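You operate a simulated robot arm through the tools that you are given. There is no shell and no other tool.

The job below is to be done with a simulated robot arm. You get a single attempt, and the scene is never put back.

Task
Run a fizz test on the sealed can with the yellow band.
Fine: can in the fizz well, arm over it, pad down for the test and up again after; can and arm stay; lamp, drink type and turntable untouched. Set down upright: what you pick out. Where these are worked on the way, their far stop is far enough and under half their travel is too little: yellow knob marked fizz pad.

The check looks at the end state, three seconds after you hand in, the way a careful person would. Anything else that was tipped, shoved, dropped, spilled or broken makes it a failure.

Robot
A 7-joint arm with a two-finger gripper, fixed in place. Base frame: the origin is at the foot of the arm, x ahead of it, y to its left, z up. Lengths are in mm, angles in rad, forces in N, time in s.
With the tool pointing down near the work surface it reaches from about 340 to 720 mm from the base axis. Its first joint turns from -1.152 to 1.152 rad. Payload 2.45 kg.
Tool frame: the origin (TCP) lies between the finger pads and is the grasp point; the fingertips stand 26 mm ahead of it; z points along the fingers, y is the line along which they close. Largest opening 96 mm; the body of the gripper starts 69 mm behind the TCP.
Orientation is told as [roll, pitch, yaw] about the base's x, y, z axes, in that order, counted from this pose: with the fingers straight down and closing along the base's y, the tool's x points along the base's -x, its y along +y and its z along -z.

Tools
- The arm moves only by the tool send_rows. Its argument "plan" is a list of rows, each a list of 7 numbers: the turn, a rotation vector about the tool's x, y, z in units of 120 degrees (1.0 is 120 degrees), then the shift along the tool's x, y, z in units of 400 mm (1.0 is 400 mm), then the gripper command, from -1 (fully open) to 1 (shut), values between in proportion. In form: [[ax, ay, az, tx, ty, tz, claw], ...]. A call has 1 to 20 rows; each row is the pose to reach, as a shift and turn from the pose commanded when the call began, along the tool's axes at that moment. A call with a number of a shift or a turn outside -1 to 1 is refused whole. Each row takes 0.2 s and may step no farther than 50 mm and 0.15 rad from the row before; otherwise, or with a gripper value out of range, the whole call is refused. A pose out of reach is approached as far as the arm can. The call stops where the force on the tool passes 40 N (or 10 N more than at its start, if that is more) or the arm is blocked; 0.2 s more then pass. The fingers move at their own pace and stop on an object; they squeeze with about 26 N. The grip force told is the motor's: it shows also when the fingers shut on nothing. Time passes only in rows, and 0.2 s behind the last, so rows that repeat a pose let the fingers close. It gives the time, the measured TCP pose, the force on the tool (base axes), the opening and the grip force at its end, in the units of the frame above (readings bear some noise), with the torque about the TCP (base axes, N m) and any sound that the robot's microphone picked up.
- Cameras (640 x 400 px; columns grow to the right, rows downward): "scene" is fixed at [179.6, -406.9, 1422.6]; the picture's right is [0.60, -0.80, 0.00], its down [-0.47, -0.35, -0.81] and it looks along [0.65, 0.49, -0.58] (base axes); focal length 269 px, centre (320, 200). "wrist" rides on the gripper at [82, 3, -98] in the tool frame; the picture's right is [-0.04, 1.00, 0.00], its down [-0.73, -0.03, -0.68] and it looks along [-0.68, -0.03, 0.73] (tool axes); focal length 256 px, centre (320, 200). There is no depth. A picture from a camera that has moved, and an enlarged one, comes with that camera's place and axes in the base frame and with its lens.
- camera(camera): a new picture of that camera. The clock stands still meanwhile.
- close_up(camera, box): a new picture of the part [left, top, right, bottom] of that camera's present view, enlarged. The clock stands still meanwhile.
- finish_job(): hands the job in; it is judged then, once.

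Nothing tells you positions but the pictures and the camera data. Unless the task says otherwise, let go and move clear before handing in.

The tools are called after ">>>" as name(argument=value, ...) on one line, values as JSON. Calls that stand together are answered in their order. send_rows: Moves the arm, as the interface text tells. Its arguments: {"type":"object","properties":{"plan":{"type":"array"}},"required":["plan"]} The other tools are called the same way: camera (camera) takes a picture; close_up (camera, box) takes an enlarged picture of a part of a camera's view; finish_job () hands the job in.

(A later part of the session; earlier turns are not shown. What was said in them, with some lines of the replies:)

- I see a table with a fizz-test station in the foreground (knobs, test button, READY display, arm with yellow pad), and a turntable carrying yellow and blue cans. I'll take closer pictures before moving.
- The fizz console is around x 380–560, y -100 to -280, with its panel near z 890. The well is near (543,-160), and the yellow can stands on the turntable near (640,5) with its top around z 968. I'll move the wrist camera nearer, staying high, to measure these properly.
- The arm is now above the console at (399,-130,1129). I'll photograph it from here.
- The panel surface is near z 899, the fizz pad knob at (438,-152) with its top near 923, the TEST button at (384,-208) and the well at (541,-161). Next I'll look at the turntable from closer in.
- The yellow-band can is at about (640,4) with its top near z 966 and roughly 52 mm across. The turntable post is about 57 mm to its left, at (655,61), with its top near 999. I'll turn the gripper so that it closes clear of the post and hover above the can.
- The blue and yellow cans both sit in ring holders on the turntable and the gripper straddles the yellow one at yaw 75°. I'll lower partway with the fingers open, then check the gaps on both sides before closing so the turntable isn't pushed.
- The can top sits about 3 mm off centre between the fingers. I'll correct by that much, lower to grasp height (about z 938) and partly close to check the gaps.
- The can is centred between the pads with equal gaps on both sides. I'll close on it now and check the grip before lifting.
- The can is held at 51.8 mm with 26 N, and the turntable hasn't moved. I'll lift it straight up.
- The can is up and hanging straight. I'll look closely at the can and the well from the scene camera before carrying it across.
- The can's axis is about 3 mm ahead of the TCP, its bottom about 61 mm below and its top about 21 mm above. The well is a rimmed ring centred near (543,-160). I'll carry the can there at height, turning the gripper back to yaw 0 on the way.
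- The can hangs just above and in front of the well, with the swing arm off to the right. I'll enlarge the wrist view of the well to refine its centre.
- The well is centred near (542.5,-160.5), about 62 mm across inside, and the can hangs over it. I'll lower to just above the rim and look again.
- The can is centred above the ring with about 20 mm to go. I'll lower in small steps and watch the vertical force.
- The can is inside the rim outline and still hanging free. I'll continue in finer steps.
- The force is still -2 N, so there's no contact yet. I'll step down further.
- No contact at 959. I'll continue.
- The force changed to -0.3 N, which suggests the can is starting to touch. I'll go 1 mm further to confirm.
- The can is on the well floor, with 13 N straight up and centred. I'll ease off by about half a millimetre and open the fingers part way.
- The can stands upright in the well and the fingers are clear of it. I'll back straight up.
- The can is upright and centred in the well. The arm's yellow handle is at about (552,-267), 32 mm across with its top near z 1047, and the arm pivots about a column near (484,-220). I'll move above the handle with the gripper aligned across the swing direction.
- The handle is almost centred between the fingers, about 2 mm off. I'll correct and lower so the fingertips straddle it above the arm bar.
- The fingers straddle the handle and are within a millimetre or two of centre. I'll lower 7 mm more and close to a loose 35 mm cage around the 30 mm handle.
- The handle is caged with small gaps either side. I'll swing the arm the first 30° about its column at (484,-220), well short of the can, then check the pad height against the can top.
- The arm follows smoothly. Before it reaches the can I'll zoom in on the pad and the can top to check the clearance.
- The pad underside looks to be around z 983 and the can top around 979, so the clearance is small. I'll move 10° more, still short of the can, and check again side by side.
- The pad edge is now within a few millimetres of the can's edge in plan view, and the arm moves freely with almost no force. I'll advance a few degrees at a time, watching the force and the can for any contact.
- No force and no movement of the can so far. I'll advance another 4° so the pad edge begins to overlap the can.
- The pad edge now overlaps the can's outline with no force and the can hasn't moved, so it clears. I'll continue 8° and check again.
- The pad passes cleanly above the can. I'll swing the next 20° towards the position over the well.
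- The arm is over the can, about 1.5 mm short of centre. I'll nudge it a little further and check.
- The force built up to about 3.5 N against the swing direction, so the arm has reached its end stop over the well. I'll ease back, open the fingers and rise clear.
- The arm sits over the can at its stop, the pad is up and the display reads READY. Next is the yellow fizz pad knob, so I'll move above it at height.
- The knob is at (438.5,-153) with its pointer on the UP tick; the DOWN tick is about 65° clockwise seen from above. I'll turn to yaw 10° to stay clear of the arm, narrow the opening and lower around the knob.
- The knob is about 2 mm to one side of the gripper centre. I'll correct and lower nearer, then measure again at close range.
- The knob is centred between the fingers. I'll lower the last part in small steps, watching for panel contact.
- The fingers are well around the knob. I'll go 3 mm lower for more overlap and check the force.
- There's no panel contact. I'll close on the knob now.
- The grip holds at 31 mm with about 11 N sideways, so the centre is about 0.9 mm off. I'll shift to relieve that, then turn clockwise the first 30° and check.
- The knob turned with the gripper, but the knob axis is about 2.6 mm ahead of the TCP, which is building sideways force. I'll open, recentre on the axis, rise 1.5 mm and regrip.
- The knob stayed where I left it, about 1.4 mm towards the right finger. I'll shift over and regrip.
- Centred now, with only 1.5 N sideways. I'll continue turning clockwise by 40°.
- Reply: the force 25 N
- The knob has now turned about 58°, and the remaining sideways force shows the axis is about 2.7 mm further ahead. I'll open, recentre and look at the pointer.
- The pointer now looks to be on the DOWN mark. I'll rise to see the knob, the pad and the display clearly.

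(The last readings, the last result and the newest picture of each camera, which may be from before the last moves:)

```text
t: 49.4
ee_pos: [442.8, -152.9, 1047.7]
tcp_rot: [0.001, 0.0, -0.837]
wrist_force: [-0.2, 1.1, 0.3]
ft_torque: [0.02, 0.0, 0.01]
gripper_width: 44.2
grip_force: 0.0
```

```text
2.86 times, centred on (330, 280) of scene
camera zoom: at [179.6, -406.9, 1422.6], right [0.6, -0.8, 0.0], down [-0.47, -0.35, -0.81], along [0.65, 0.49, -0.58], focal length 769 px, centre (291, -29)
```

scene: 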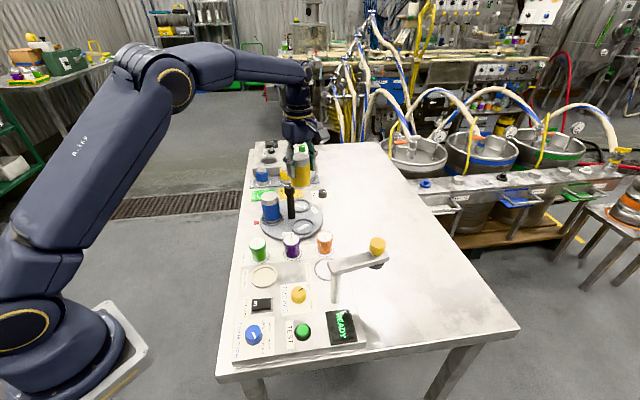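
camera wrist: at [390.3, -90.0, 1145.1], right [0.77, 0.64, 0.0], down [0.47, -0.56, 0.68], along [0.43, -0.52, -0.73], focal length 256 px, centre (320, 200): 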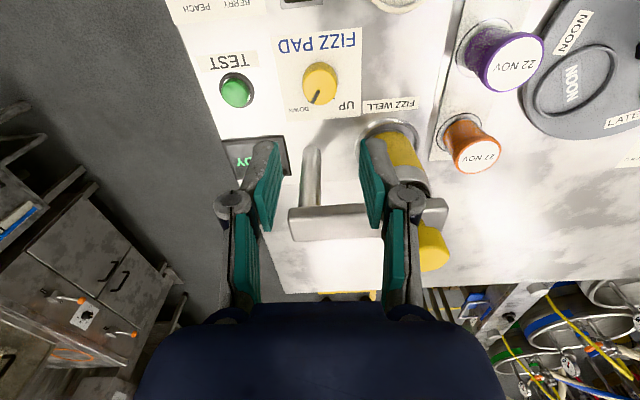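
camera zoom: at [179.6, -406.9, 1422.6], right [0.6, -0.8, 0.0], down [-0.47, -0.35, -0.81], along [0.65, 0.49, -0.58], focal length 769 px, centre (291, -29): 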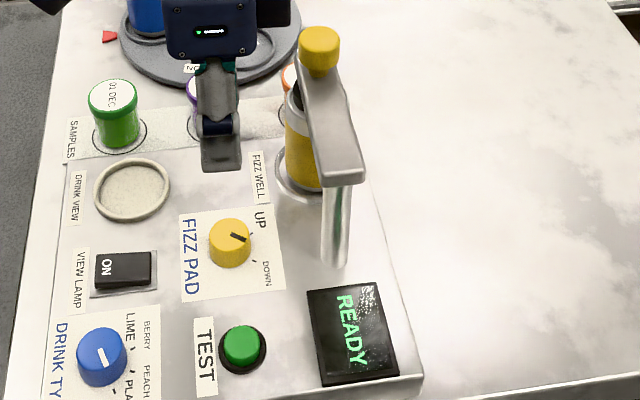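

The pointer now lines up with the DOWN tick. I'll check that the pad has lowered onto the can.

>>> close_up(camera="scene", box=[315, 210, 365, 260])

>>> close_up(camera="wrist", box=[330, 100, 470, 280])

>>> close_up(camera="scene", box=[310, 300, 370, 350])

```text
8.00 times, centred on (340, 235) of scene
camera zoom: at [179.6, -406.9, 1422.6], right [0.6, -0.8, 0.0], down [-0.47, -0.35, -0.81], along [0.65, 0.49, -0.58], focal length 2153 px, centre (160, -80)
```

zoom: 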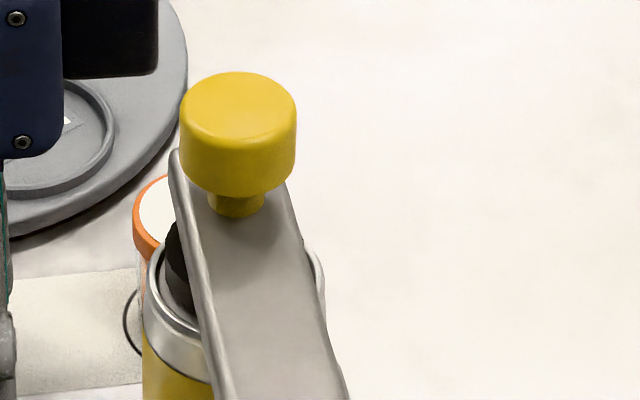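

```text
2.22 times, centred on (400, 190) of wrist
camera zoom: at [390.3, -90.0, 1145.1], right [0.77, 0.64, 0.0], down [0.47, -0.56, 0.68], along [0.43, -0.52, -0.73], focal length 569 px, centre (142, 222)
```

zoom: 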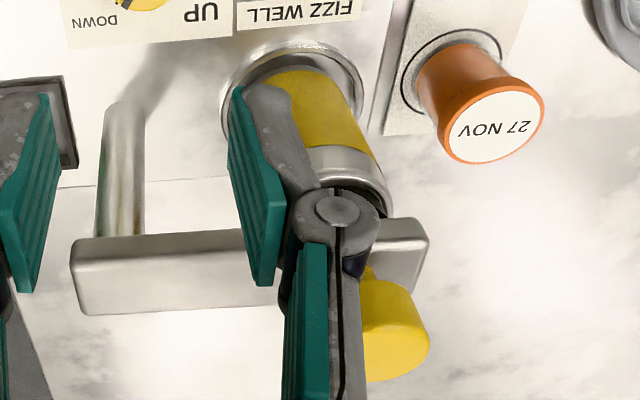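

```text
8.00 times, centred on (340, 325) of scene
camera zoom: at [179.6, -406.9, 1422.6], right [0.6, -0.8, 0.0], down [-0.47, -0.35, -0.81], along [0.65, 0.49, -0.58], focal length 2153 px, centre (160, -800)
```

zoom: 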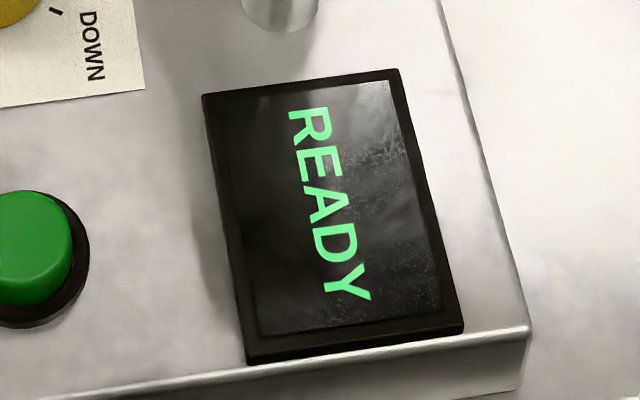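

The pad is now resting on the can top. Next I'll close the fingers and move over the TEST button at about (384,-208).

>>> send_rows(plan=[[0, 0, 0, -0.0036, -0.07, 0, 0.6], [0, 0, 0, -0.0072, -0.14, 0, 1], [0, 0, 0, -0.0108, -0.2028, 0, 1], [0, 0, 0, -0.0108, -0.2028, 0.08, 1], [0, 0, 0, -0.0108, -0.2028, 0.16, 1], [0, 0, 0, -0.0108, -0.2028, 0.2175, 1], [0, 0, 0, -0.0108, -0.2028, 0.2175, 1]])

>>> camera(camera="wrist")

>>> close_up(camera="wrist", box=[220, 60, 420, 220])

>>> close_up(camera="scene", box=[240, 250, 380, 370])

```text
t: 51.0
ee_pos: [386.0, -208.3, 961.2]
tcp_rot: [0.0, 0.001, -0.837]
wrist_force: [-0.5, 0.0, -0.3]
ft_torque: [0.0, 0.0, -0.02]
gripper_width: 0.1
grip_force: 26.4
```

```text
taken
camera wrist: at [332.8, -147.4, 1058.1], right [0.77, 0.64, 0.0], down [0.47, -0.56, 0.68], along [0.43, -0.52, -0.73], focal length 256 px, centre (320, 200)
```

wrist: 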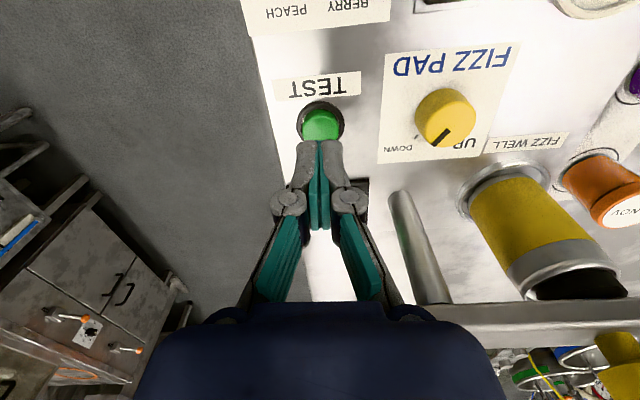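

```text
2.50 times, centred on (320, 140) of wrist
camera zoom: at [332.8, -147.4, 1058.1], right [0.77, 0.64, 0.0], down [0.47, -0.56, 0.68], along [0.43, -0.52, -0.73], focal length 640 px, centre (320, 350)
```

zoom: 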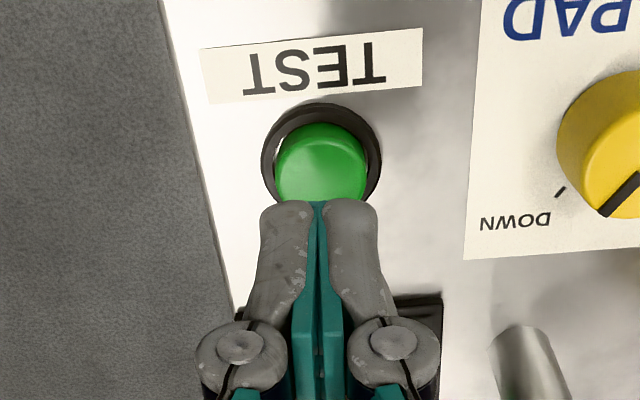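

```text
3.33 times, centred on (310, 310) of scene
camera zoom: at [179.6, -406.9, 1422.6], right [0.6, -0.8, 0.0], down [-0.47, -0.35, -0.81], along [0.65, 0.49, -0.58], focal length 897 px, centre (353, -167)
```

zoom: 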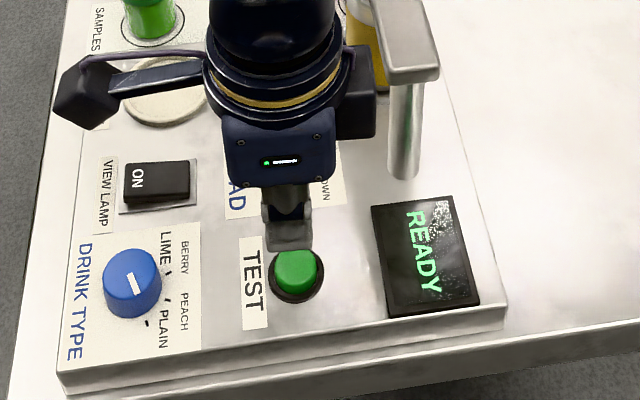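

The fingertips are about 3 mm past the button's centre. I'll correct and lower to just above it.

>>> send_rows(plan=[[0, 0, 0, 0.0075, 0, 0.02, 1], [0, 0, 0, 0.0085, 0, 0.0525, 1], [0, 0, 0, 0.0085, 0, 0.0525, 1]])

>>> close_up(camera="wrist", box=[220, 80, 420, 240])

>>> close_up(camera="scene", box=[270, 300, 350, 360])

```text
t: 51.8
ee_pos: [382.0, -206.6, 940.6]
tcp_rot: [0.001, 0.001, -0.837]
wrist_force: [-0.2, -0.3, 0.2]
ft_torque: [0.0, -0.01, 0.02]
gripper_width: 0.2
grip_force: 26.0
```

```text
2.50 times, centred on (320, 160) of wrist
camera zoom: at [329.8, -145.1, 1036.8], right [0.77, 0.64, 0.0], down [0.47, -0.56, 0.68], along [0.43, -0.52, -0.73], focal length 640 px, centre (320, 300)
```

zoom: 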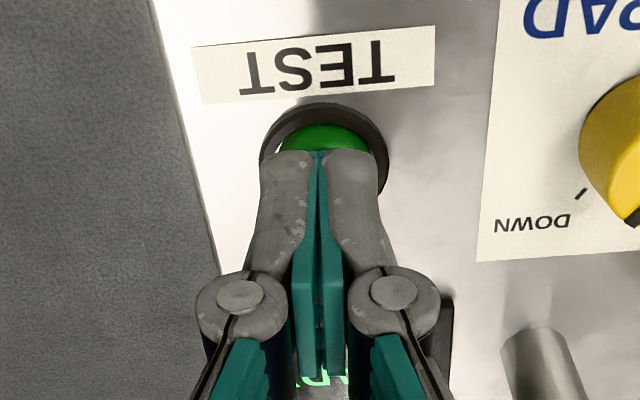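

```text
6.67 times, centred on (310, 330) of scene
camera zoom: at [179.6, -406.9, 1422.6], right [0.6, -0.8, 0.0], down [-0.47, -0.35, -0.81], along [0.65, 0.49, -0.58], focal length 1794 px, centre (387, -667)
```

zoom: 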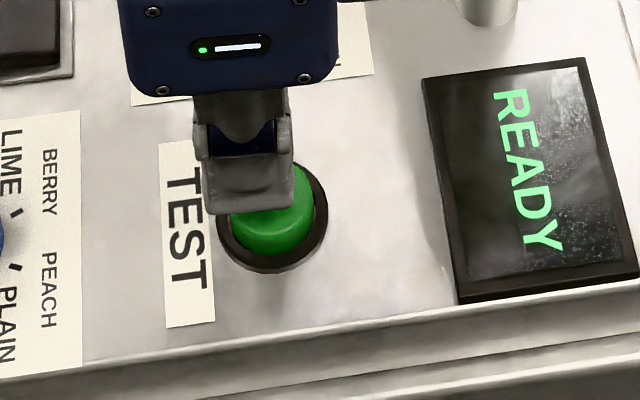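

The fingertips are just above the cap, which lies about 3 mm further out. I'll adjust and press down in small steps, watching force and sound.

>>> send_rows(plan=[[0, 0, 0, -0.006, 0.0048, 0, 1], [0, 0, 0, -0.006, 0.0048, 0.005, 1], [0, 0, 0, -0.006, 0.0048, 0.01, 1], [0, 0, 0, -0.006, 0.0048, 0.015, 1]])

>>> close_up(camera="scene", box=[270, 300, 350, 360])

```text
t: 52.8
ee_pos: [385.2, -207.7, 933.6]
tcp_rot: [-0.001, 0.001, -0.838]
wrist_force: [-0.2, -0.5, 0.5]
ft_torque: [0.02, 0.0, 0.01]
gripper_width: 0.0
grip_force: 26.2
```

```text
6.67 times, centred on (310, 330) of scene
camera zoom: at [179.6, -406.9, 1422.6], right [0.6, -0.8, 0.0], down [-0.47, -0.35, -0.81], along [0.65, 0.49, -0.58], focal length 1794 px, centre (387, -667)
```

zoom: 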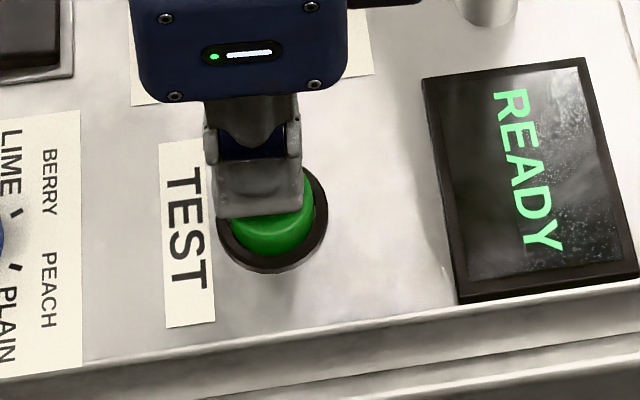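

The fingertips are over the cap and not yet touching. I'll press down slowly.

>>> send_rows(plan=[[0, 0, 0, 0, 0, 0.003, 1], [0, 0, 0, 0, 0, 0.006, 1], [0, 0, 0, 0, 0, 0.009, 1], [0, 0, 0, 0, 0, 0.012, 1]])

>>> close_up(camera="scene", box=[270, 300, 370, 360])

```text
t: 53.8
ee_pos: [384.7, -207.0, 928.7]
tcp_rot: [0.001, 0.001, -0.836]
wrist_force: [0.0, -0.3, -0.6]
ft_torque: [-0.02, -0.01, 0.01]
gripper_width: 0.2
grip_force: 26.2
```

```text
6.40 times, centred on (320, 330) of scene
camera zoom: at [179.6, -406.9, 1422.6], right [0.6, -0.8, 0.0], down [-0.47, -0.35, -0.81], along [0.65, 0.49, -0.58], focal length 1722 px, centre (320, -632)
```

zoom: 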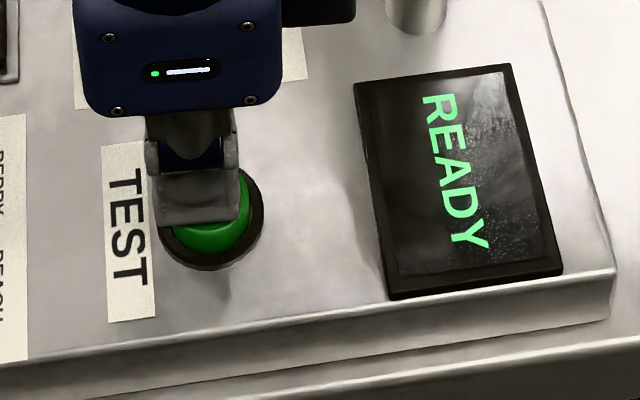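

Still no contact at TCP z 929. I'll continue pressing.

>>> send_rows(plan=[[0, 0, 0, 0, 0, 0.0025, 1], [0, 0, 0, 0, 0, 0.005, 1], [0, 0, 0, 0, 0, 0.0075, 1]])

```text
t: 54.6
ee_pos: [384.6, -206.8, 927.0]
tcp_rot: [0.001, 0.001, -0.837]
wrist_force: [-0.5, 1.1, 0.9]
ft_torque: [-0.01, -0.01, 0.01]
gripper_width: 6.1
grip_force: 29.2
```

The fingers have been spread to 6 mm, so something is wedging between them. I'll look before going further.

>>> close_up(camera="wrist", box=[220, 80, 420, 240])

>>> close_up(camera="scene", box=[270, 300, 350, 360])

```text
2.50 times, centred on (320, 160) of wrist
camera zoom: at [333.0, -145.4, 1023.5], right [0.77, 0.64, 0.0], down [0.47, -0.56, 0.68], along [0.43, -0.52, -0.73], focal length 640 px, centre (320, 300)
```

zoom: 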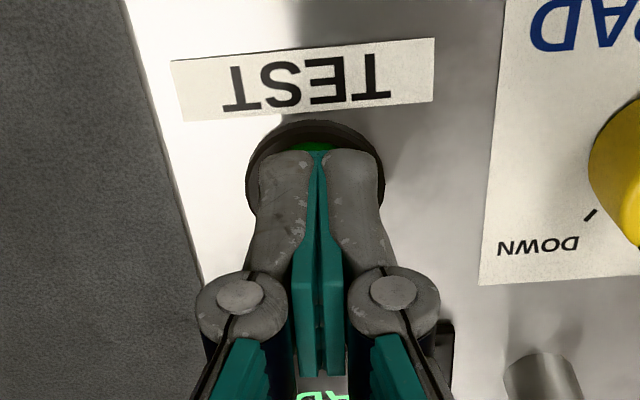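

```text
6.67 times, centred on (310, 330) of scene
camera zoom: at [179.6, -406.9, 1422.6], right [0.6, -0.8, 0.0], down [-0.47, -0.35, -0.81], along [0.65, 0.49, -0.58], focal length 1794 px, centre (387, -667)
```

zoom: 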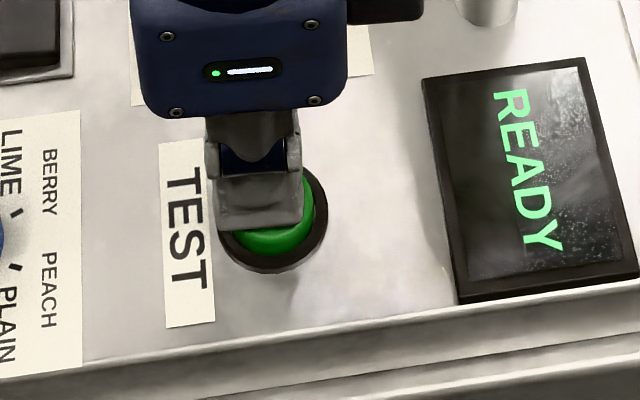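

The picture shows the fingers still closed on the cap. I'll hold still for a moment to reread the sensors.

>>> send_rows(plan=[[0, 0, 0, 0, 0, 0, 1]])

```text
t: 55.0
ee_pos: [384.4, -207.5, 925.1]
tcp_rot: [0.0, 0.001, -0.836]
wrist_force: [0.4, 0.3, 0.7]
ft_torque: [-0.03, -0.03, -0.01]
gripper_width: 6.0
grip_force: 28.8
```

>>> close_up(camera="wrist", box=[280, 120, 360, 200])

>>> camera(camera="wrist")

```text
5.00 times, centred on (320, 160) of wrist
camera zoom: at [332.9, -145.4, 1023.5], right [0.77, 0.64, 0.0], down [0.47, -0.56, 0.68], along [0.43, -0.52, -0.73], focal length 1280 px, centre (320, 400)
```

zoom: 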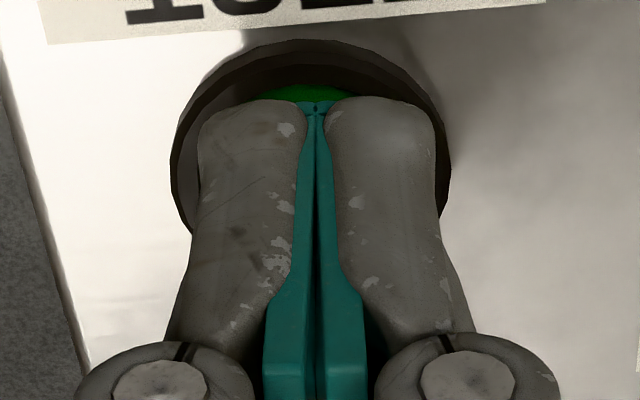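

```text
taken
camera wrist: at [332.9, -145.4, 1023.5], right [0.77, 0.64, 0.0], down [0.47, -0.56, 0.68], along [0.43, -0.52, -0.73], focal length 256 px, centre (320, 200)
```

wrist: 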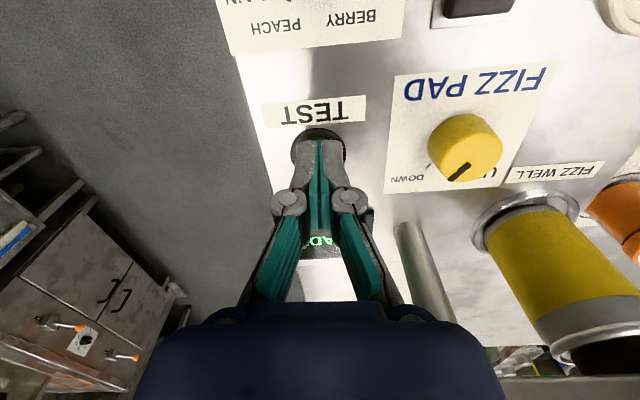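

The fingertips are centred on the cap according to the wrist view, with almost no vertical force. I'll press 2 mm further in half-millimetre steps and see whether force builds.

>>> send_rows(plan=[[0, 0, 0, 0, 0, 0.00125, 1], [0, 0, 0, 0, 0, 0.0025, 1], [0, 0, 0, 0, 0, 0.00375, 1], [0, 0, 0, 0, 0, 0.005, 1]])

>>> close_up(camera="scene", box=[270, 300, 370, 360])

```text
t: 56.0
ee_pos: [385.5, -207.4, 925.2]
tcp_rot: [0.002, 0.0, -0.837]
wrist_force: [0.2, -0.3, 2.5]
ft_torque: [0.03, -0.02, 0.02]
gripper_width: 6.1
grip_force: 29.2
heard: click
```

```text
6.40 times, centred on (320, 330) of scene
camera zoom: at [179.6, -406.9, 1422.6], right [0.6, -0.8, 0.0], down [-0.47, -0.35, -0.81], along [0.65, 0.49, -0.58], focal length 1722 px, centre (320, -632)
```

zoom: 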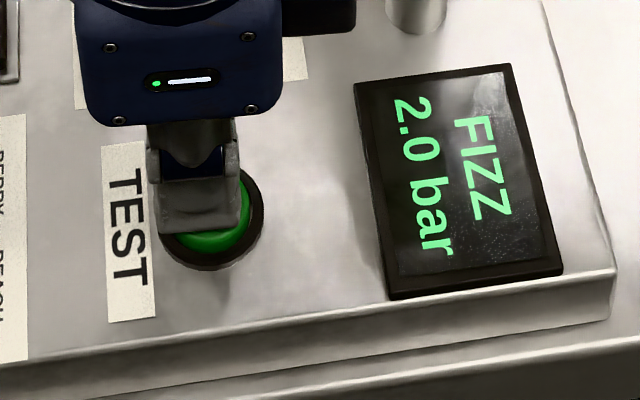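

I heard a click and the display reads "FIZZ 2.0 bar", so the test has run. I'll rise off the button and return above the knob to raise the pad.

>>> send_rows(plan=[[0, 0, 0, 0, 0, -0.0125, 1], [0, 0, 0, 0, 0, -0.05, 1], [0, 0, 0, 0, 0, -0.14, 1], [0, 0, 0, 0, 0, -0.24, 1], [0, 0, 0, 0, 0, -0.31, 1], [0, 0, 0, 0, 0, -0.31, 1]])

>>> close_up(camera="scene", box=[230, 220, 390, 370])

```text
t: 57.4
ee_pos: [385.3, -205.5, 1048.3]
tcp_rot: [0.0, 0.0, -0.837]
wrist_force: [-0.2, -0.5, 0.6]
ft_torque: [0.02, 0.0, 0.01]
gripper_width: 0.2
grip_force: 28.3
```

```text
2.67 times, centred on (310, 295) of scene
camera zoom: at [179.6, -406.9, 1422.6], right [0.6, -0.8, 0.0], down [-0.47, -0.35, -0.81], along [0.65, 0.49, -0.58], focal length 718 px, centre (347, -53)
```

zoom: 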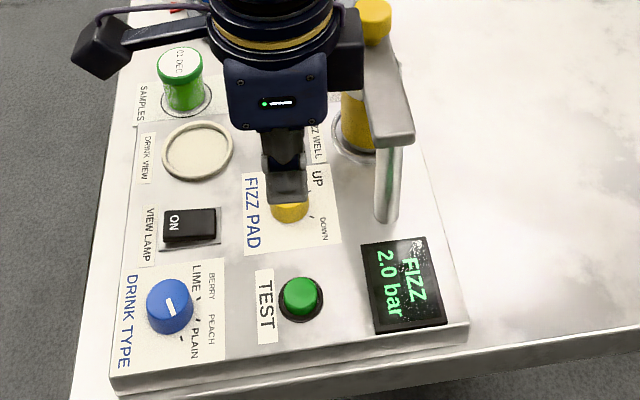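

Test reading shown. I'll go back above the knob, open to 44 mm and lower most of the way.

>>> send_rows(plan=[[0, 0, 0.02, 0.003, 0.07, 0, 1], [0, 0, 0.04, 0.006, 0.14, 0, 0.5], [0, 0, 0.058, 0.0083, 0.198, 0, 0.083], [0, 0, 0.058, 0.0083, 0.198, 0.08, 0.083], [0, 0, 0.058, 0.0083, 0.198, 0.16, 0.083], [0, 0, 0.058, 0.0083, 0.198, 0.2185, 0.083], [0, 0, 0.058, 0.0083, 0.198, 0.2185, 0.083]])

>>> close_up(camera="wrist", box=[220, 60, 420, 220])

>>> close_up(camera="scene", box=[270, 220, 370, 330])

```text
t: 59.0
ee_pos: [441.3, -151.7, 961.2]
tcp_rot: [0.001, 0.0, -0.958]
wrist_force: [-0.4, 0.0, -0.3]
ft_torque: [0.02, -0.06, 0.03]
gripper_width: 44.1
grip_force: 0.1
```

```text
2.50 times, centred on (320, 140) of wrist
camera zoom: at [396.9, -84.7, 1057.8], right [0.84, 0.54, 0.0], down [0.4, -0.62, 0.68], along [0.37, -0.57, -0.73], focal length 640 px, centre (320, 350)
```

zoom: 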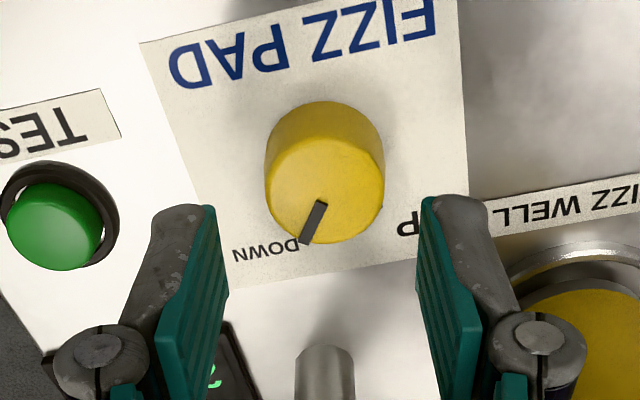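

```text
3.64 times, centred on (320, 275) of scene
camera zoom: at [179.6, -406.9, 1422.6], right [0.6, -0.8, 0.0], down [-0.47, -0.35, -0.81], along [0.65, 0.49, -0.58], focal length 979 px, centre (320, -73)
```

zoom: 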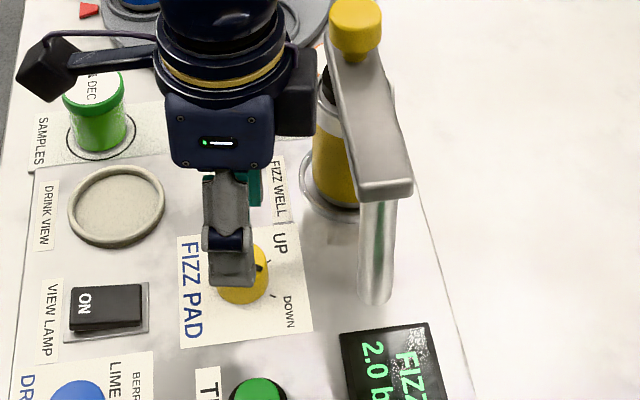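

The knob axis works out near (443,-151). I'll make a small correction, lower around the knob and grip it.

>>> send_rows(plan=[[0, 0, 0, -0.0027, 0.003, 0.03, 0.083], [0, 0, 0, -0.0027, 0.003, 0.06, 0.083], [0, 0, 0, -0.0027, 0.003, 0.082, 0.083], [0, 0, 0, -0.0027, 0.003, 0.082, 0.083], [0, 0, 0, -0.0027, 0.003, 0.082, 0.4], [0, 0, 0, -0.0027, 0.003, 0.082, 1], [0, 0, 0, -0.0027, 0.003, 0.082, 1], [0, 0, 0, -0.0027, 0.003, 0.082, 1]])

>>> close_up(camera="wrist", box=[220, 80, 420, 240])

```text
t: 60.8
ee_pos: [441.4, -151.9, 926.7]
tcp_rot: [-0.001, 0.0, -0.96]
wrist_force: [-1.2, -1.0, -5.2]
ft_torque: [-0.22, -0.11, 0.02]
gripper_width: 31.3
grip_force: 44.8
```

```text
2.50 times, centred on (320, 160) of wrist
camera zoom: at [398.3, -84.4, 1024.4], right [0.84, 0.54, 0.0], down [0.4, -0.62, 0.68], along [0.37, -0.57, -0.73], focal length 640 px, centre (320, 300)
```

zoom: 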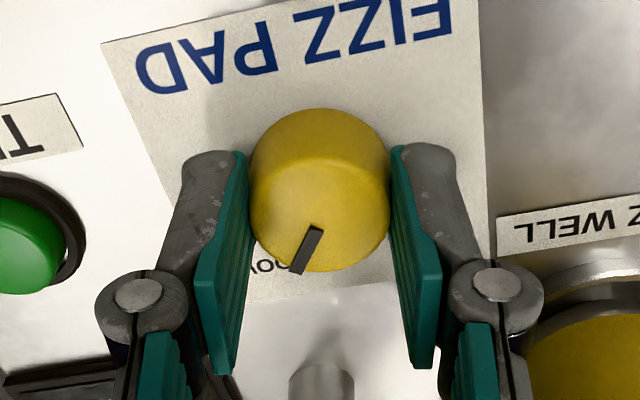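

The grip is well centred with about 1.5 N sideways. I'll turn counter-clockwise by 40° and check the force.

>>> send_rows(plan=[[0, 0, -0.04167, 0, 0, 0, 1], [0, 0, -0.08333, 0, 0, 0, 1], [0, 0, -0.125, 0, 0, 0, 1], [0, 0, -0.16667, 0, 0, 0, 1], [0, 0, -0.20833, 0, 0, 0, 1], [0, 0, -0.25, 0, 0, 0, 1], [0, 0, -0.29167, 0, 0, 0, 1], [0, 0, -0.33333, 0, 0, 0, 1]])

>>> close_up(camera="wrist", box=[220, 80, 420, 240])

```text
t: 62.6
ee_pos: [442.4, -152.1, 927.5]
tcp_rot: [0.0, 0.005, -0.259]
wrist_force: [-7.6, -6.8, -26.0]
ft_torque: [-0.25, -0.27, 0.02]
gripper_width: 31.4
grip_force: 45.2
```

```text
2.50 times, centred on (320, 160) of wrist
camera zoom: at [364.9, -129.1, 1024.8], right [0.3, 0.96, 0.0], down [0.7, -0.22, 0.68], along [0.65, -0.2, -0.74], focal length 640 px, centre (320, 300)
```

zoom: 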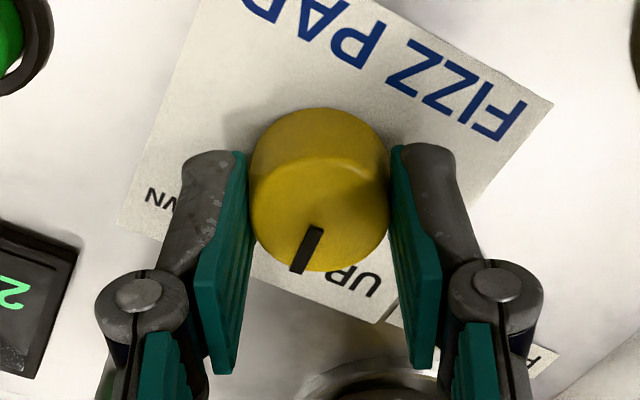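

It turned about 40°, but a vertical load is building in the grip. I'll open to relax, recentre slightly and regrip for the rest.

>>> send_rows(plan=[[0, 0, 0, 0, 0, 0, 0.5], [0, 0, 0, 0, 0, 0, 0.083], [0, 0, 0, 0, 0, 0, 0.083]])

>>> close_up(camera="wrist", box=[220, 80, 420, 240])

```text
t: 63.4
ee_pos: [443.5, -151.6, 927.9]
tcp_rot: [0.0, -0.001, -0.26]
wrist_force: [0.5, 0.2, -0.2]
ft_torque: [-0.02, 0.02, -0.02]
gripper_width: 44.1
grip_force: 0.1
```

```text
2.50 times, centred on (320, 160) of wrist
camera zoom: at [365.9, -128.9, 1025.5], right [0.3, 0.96, 0.0], down [0.7, -0.22, 0.68], along [0.65, -0.2, -0.73], focal length 640 px, centre (320, 300)
```

zoom: 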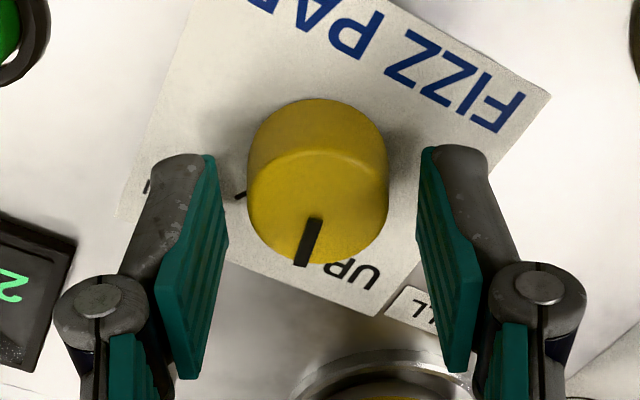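

The knob stayed at about 40° of the way back and is centred. I'll regrip and turn the remaining 35° to the UP stop.

>>> send_rows(plan=[[0, 0, 0, 0, -0.0005, 0, 0.4], [0, 0, 0, 0, -0.0005, 0, 1], [0, 0, 0, 0, -0.0005, 0, 1], [0, 0, 0, 0, -0.0005, 0, 1], [0, 0, -0.04167, 0, -0.0005, 0, 1], [0, 0, -0.08333, 0, -0.0005, 0, 1], [0, 0, -0.125, 0, -0.0005, 0, 1], [0, 0, -0.16667, 0, -0.0005, 0, 1], [0, 0, -0.20833, 0, -0.0005, 0, 1], [0, 0, -0.25, 0, -0.0005, 0, 1]])

>>> close_up(camera="wrist", box=[220, 80, 420, 240])

```text
t: 65.6
ee_pos: [442.7, -150.8, 928.5]
tcp_rot: [0.001, -0.001, 0.265]
wrist_force: [-0.8, 3.0, 5.6]
ft_torque: [0.23, -0.1, -0.89]
gripper_width: 31.5
grip_force: 45.4
```

```text
2.50 times, centred on (320, 160) of wrist
camera zoom: at [363.4, -171.1, 1025.6], right [-0.22, 0.98, 0.0], down [0.72, 0.16, 0.68], along [0.66, 0.15, -0.73], focal length 640 px, centre (320, 300)
```

zoom: 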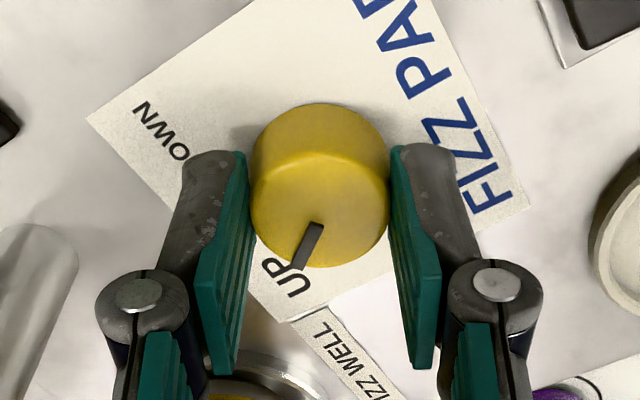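

A twisting torque of 0.9 N·m built up at the end, so the knob has reached its UP stop. I'll let go, rise and check.

>>> send_rows(plan=[[0, 0, 0.006, 0, 0, 0, 1], [0, 0, 0.006, 0, 0, 0, 0.5], [0, 0, 0.006, 0, 0, 0, 0.083], [0, 0, 0.006, 0, 0, 0, 0.083], [0, 0, 0.006, 0, 0, -0.05, 0.083], [0, 0, 0.006, 0, 0, -0.15, 0.083], [0, 0, 0.006, 0, 0, -0.26, 0.083], [0, 0, 0.006, 0, 0, -0.36, 0.083], [0, 0, 0.006, 0, 0, -0.36, 0.083]])

>>> close_up(camera="wrist", box=[220, 20, 420, 180])

>>> close_up(camera="scene", box=[315, 210, 365, 260])

>>> camera(camera="scene")

```text
t: 67.6
ee_pos: [443.6, -152.6, 1071.8]
tcp_rot: [0.0, 0.0, 0.251]
wrist_force: [0.5, -0.4, 0.0]
ft_torque: [0.05, 0.01, -0.01]
gripper_width: 44.0
grip_force: 0.2
```

```text
2.50 times, centred on (320, 100) of wrist
camera zoom: at [364.2, -169.8, 1168.8], right [-0.21, 0.98, 0.0], down [0.72, 0.15, 0.68], along [0.66, 0.14, -0.73], focal length 640 px, centre (320, 450)
```

zoom: 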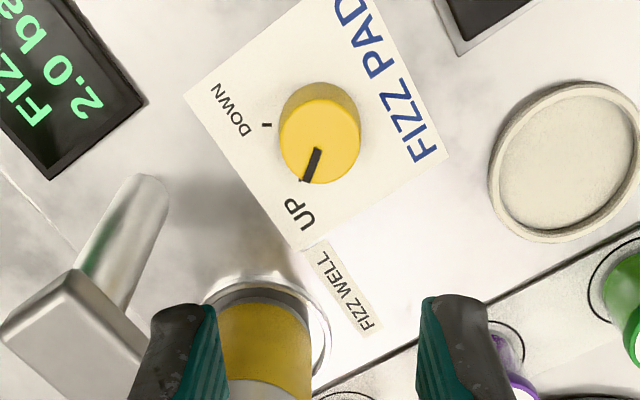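

```text
8.00 times, centred on (340, 235) of scene
camera zoom: at [179.6, -406.9, 1422.6], right [0.6, -0.8, 0.0], down [-0.47, -0.35, -0.81], along [0.65, 0.49, -0.58], focal length 2153 px, centre (160, -80)
```

zoom: 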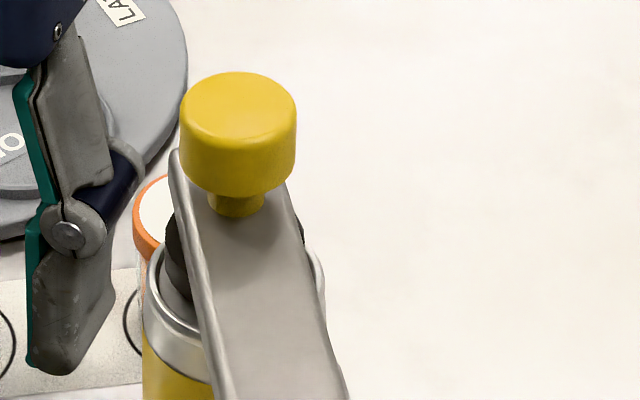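

```text
taken
```

scene: 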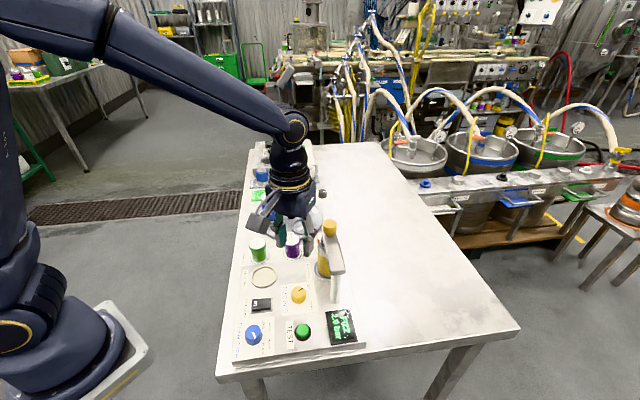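

The pointer is back on UP, the pad has lifted off the can and the reading stays on the display. I'll withdraw the gripper upward and away, then do a last check of the whole table.

>>> send_rows(plan=[[0, 0, 0, 0, 0, -0.1, 0.083], [0, 0, 0, 0, 0, -0.2, 0.083], [0, 0, 0, 0, 0, -0.3, 0.083], [0, 0, 0, 0, 0, -0.4, 0.083], [0, 0, 0.03, 0.05, 0.08, -0.4, 0.083], [0, 0, 0.06, 0.1, 0.16, -0.42, 0.083], [0, 0, 0.09, 0.15, 0.24, -0.44, 0.083], [0, 0, 0.09, 0.15, 0.32, -0.45, 0.083], [0, 0, 0.09, 0.15, 0.32, -0.45, 0.083]])

>>> close_up(camera="scene", box=[220, 230, 400, 370])

>>> close_up(camera="scene", box=[230, 130, 350, 250])

>>> close_up(camera="scene", box=[300, 205, 380, 285])

>>> camera(camera="wrist")

```text
t: 69.6
ee_pos: [352.3, -42.1, 1250.2]
tcp_rot: [0.001, 0.0, 0.062]
wrist_force: [0.2, 0.3, -0.1]
ft_torque: [0.0, -0.01, -0.01]
gripper_width: 44.0
grip_force: 0.0
```

```text
2.86 times, centred on (310, 300) of scene
camera zoom: at [179.6, -406.9, 1422.6], right [0.6, -0.8, 0.0], down [-0.47, -0.35, -0.81], along [0.65, 0.49, -0.58], focal length 769 px, centre (349, -86)
```

zoom: 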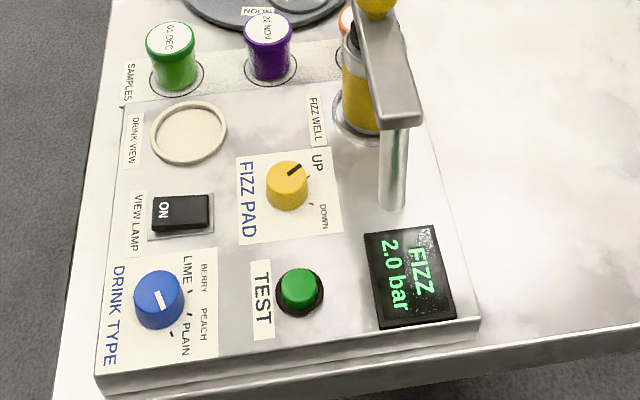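

```text
3.33 times, centred on (290, 190) of scene
camera zoom: at [179.6, -406.9, 1422.6], right [0.6, -0.8, 0.0], down [-0.47, -0.35, -0.81], along [0.65, 0.49, -0.58], focal length 897 px, centre (420, 233)
```

zoom: 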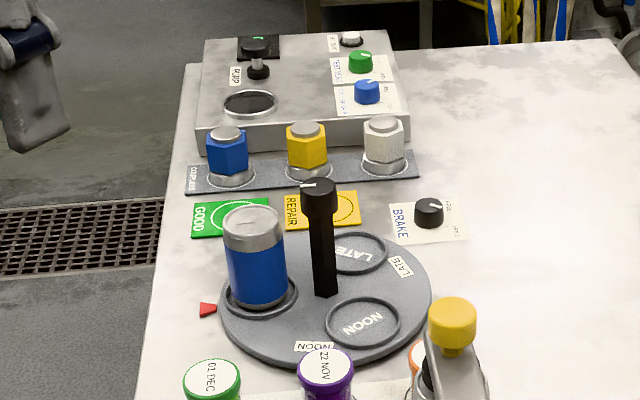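

```text
5.00 times, centred on (340, 245) of scene
camera zoom: at [179.6, -406.9, 1422.6], right [0.6, -0.8, 0.0], down [-0.47, -0.35, -0.81], along [0.65, 0.49, -0.58], focal length 1346 px, centre (220, -25)
```

zoom: 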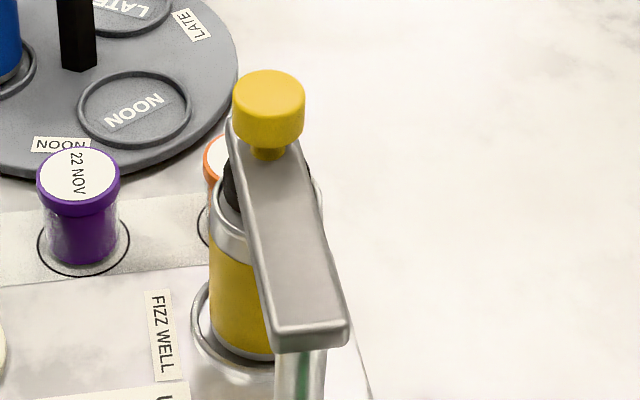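

```text
taken
camera wrist: at [272.0, -44.7, 1348.5], right [-0.02, 1.0, 0.0], down [0.73, 0.02, 0.68], along [0.68, 0.01, -0.73], focal length 256 px, centre (320, 200)
```

wrist: 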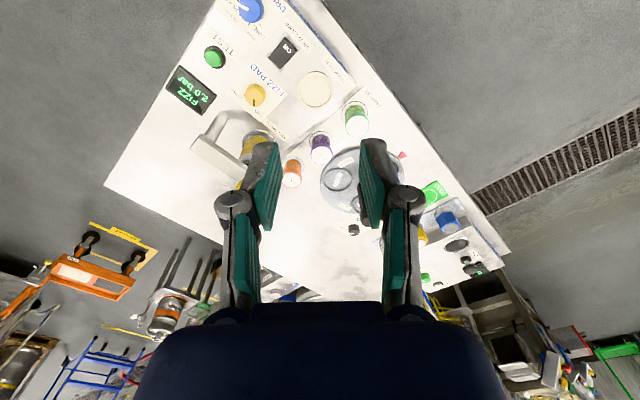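

Everything checks out in the pictures:
- **Can and arm:** the yellow-band can is upright in the fizz well with the arm over it.
- **Pad:** it is up again, with the knob on UP.
- **Test:** the display shows "FIZZ 2.0 bar".
- **Left alone:** the lamp, drink type, turntable and everything else look as they did at the start.

The gripper is empty and well clear, so I'm handing in.

>>> finish_job()

```text
The job is handed in.
```

The fizz test on the sealed yellow-band can is done, and the display read "FIZZ 2.0 bar". The job is handed in; I haven't seen the check's result.

- **Can:** it stands upright in the fizz well. I took it off the turntable without turning the table.
- **Arm:** it is over the can, swung to its end stop.
- **Pad:** I turned the knob to DOWN before pressing TEST (one click heard), then back to its UP stop. The pad has lifted off the can.
- **Left alone:** the lamp, drink type knob, turntable, sample jars and blue can look as they did at the start.

The gripper is empty and clear of the table.
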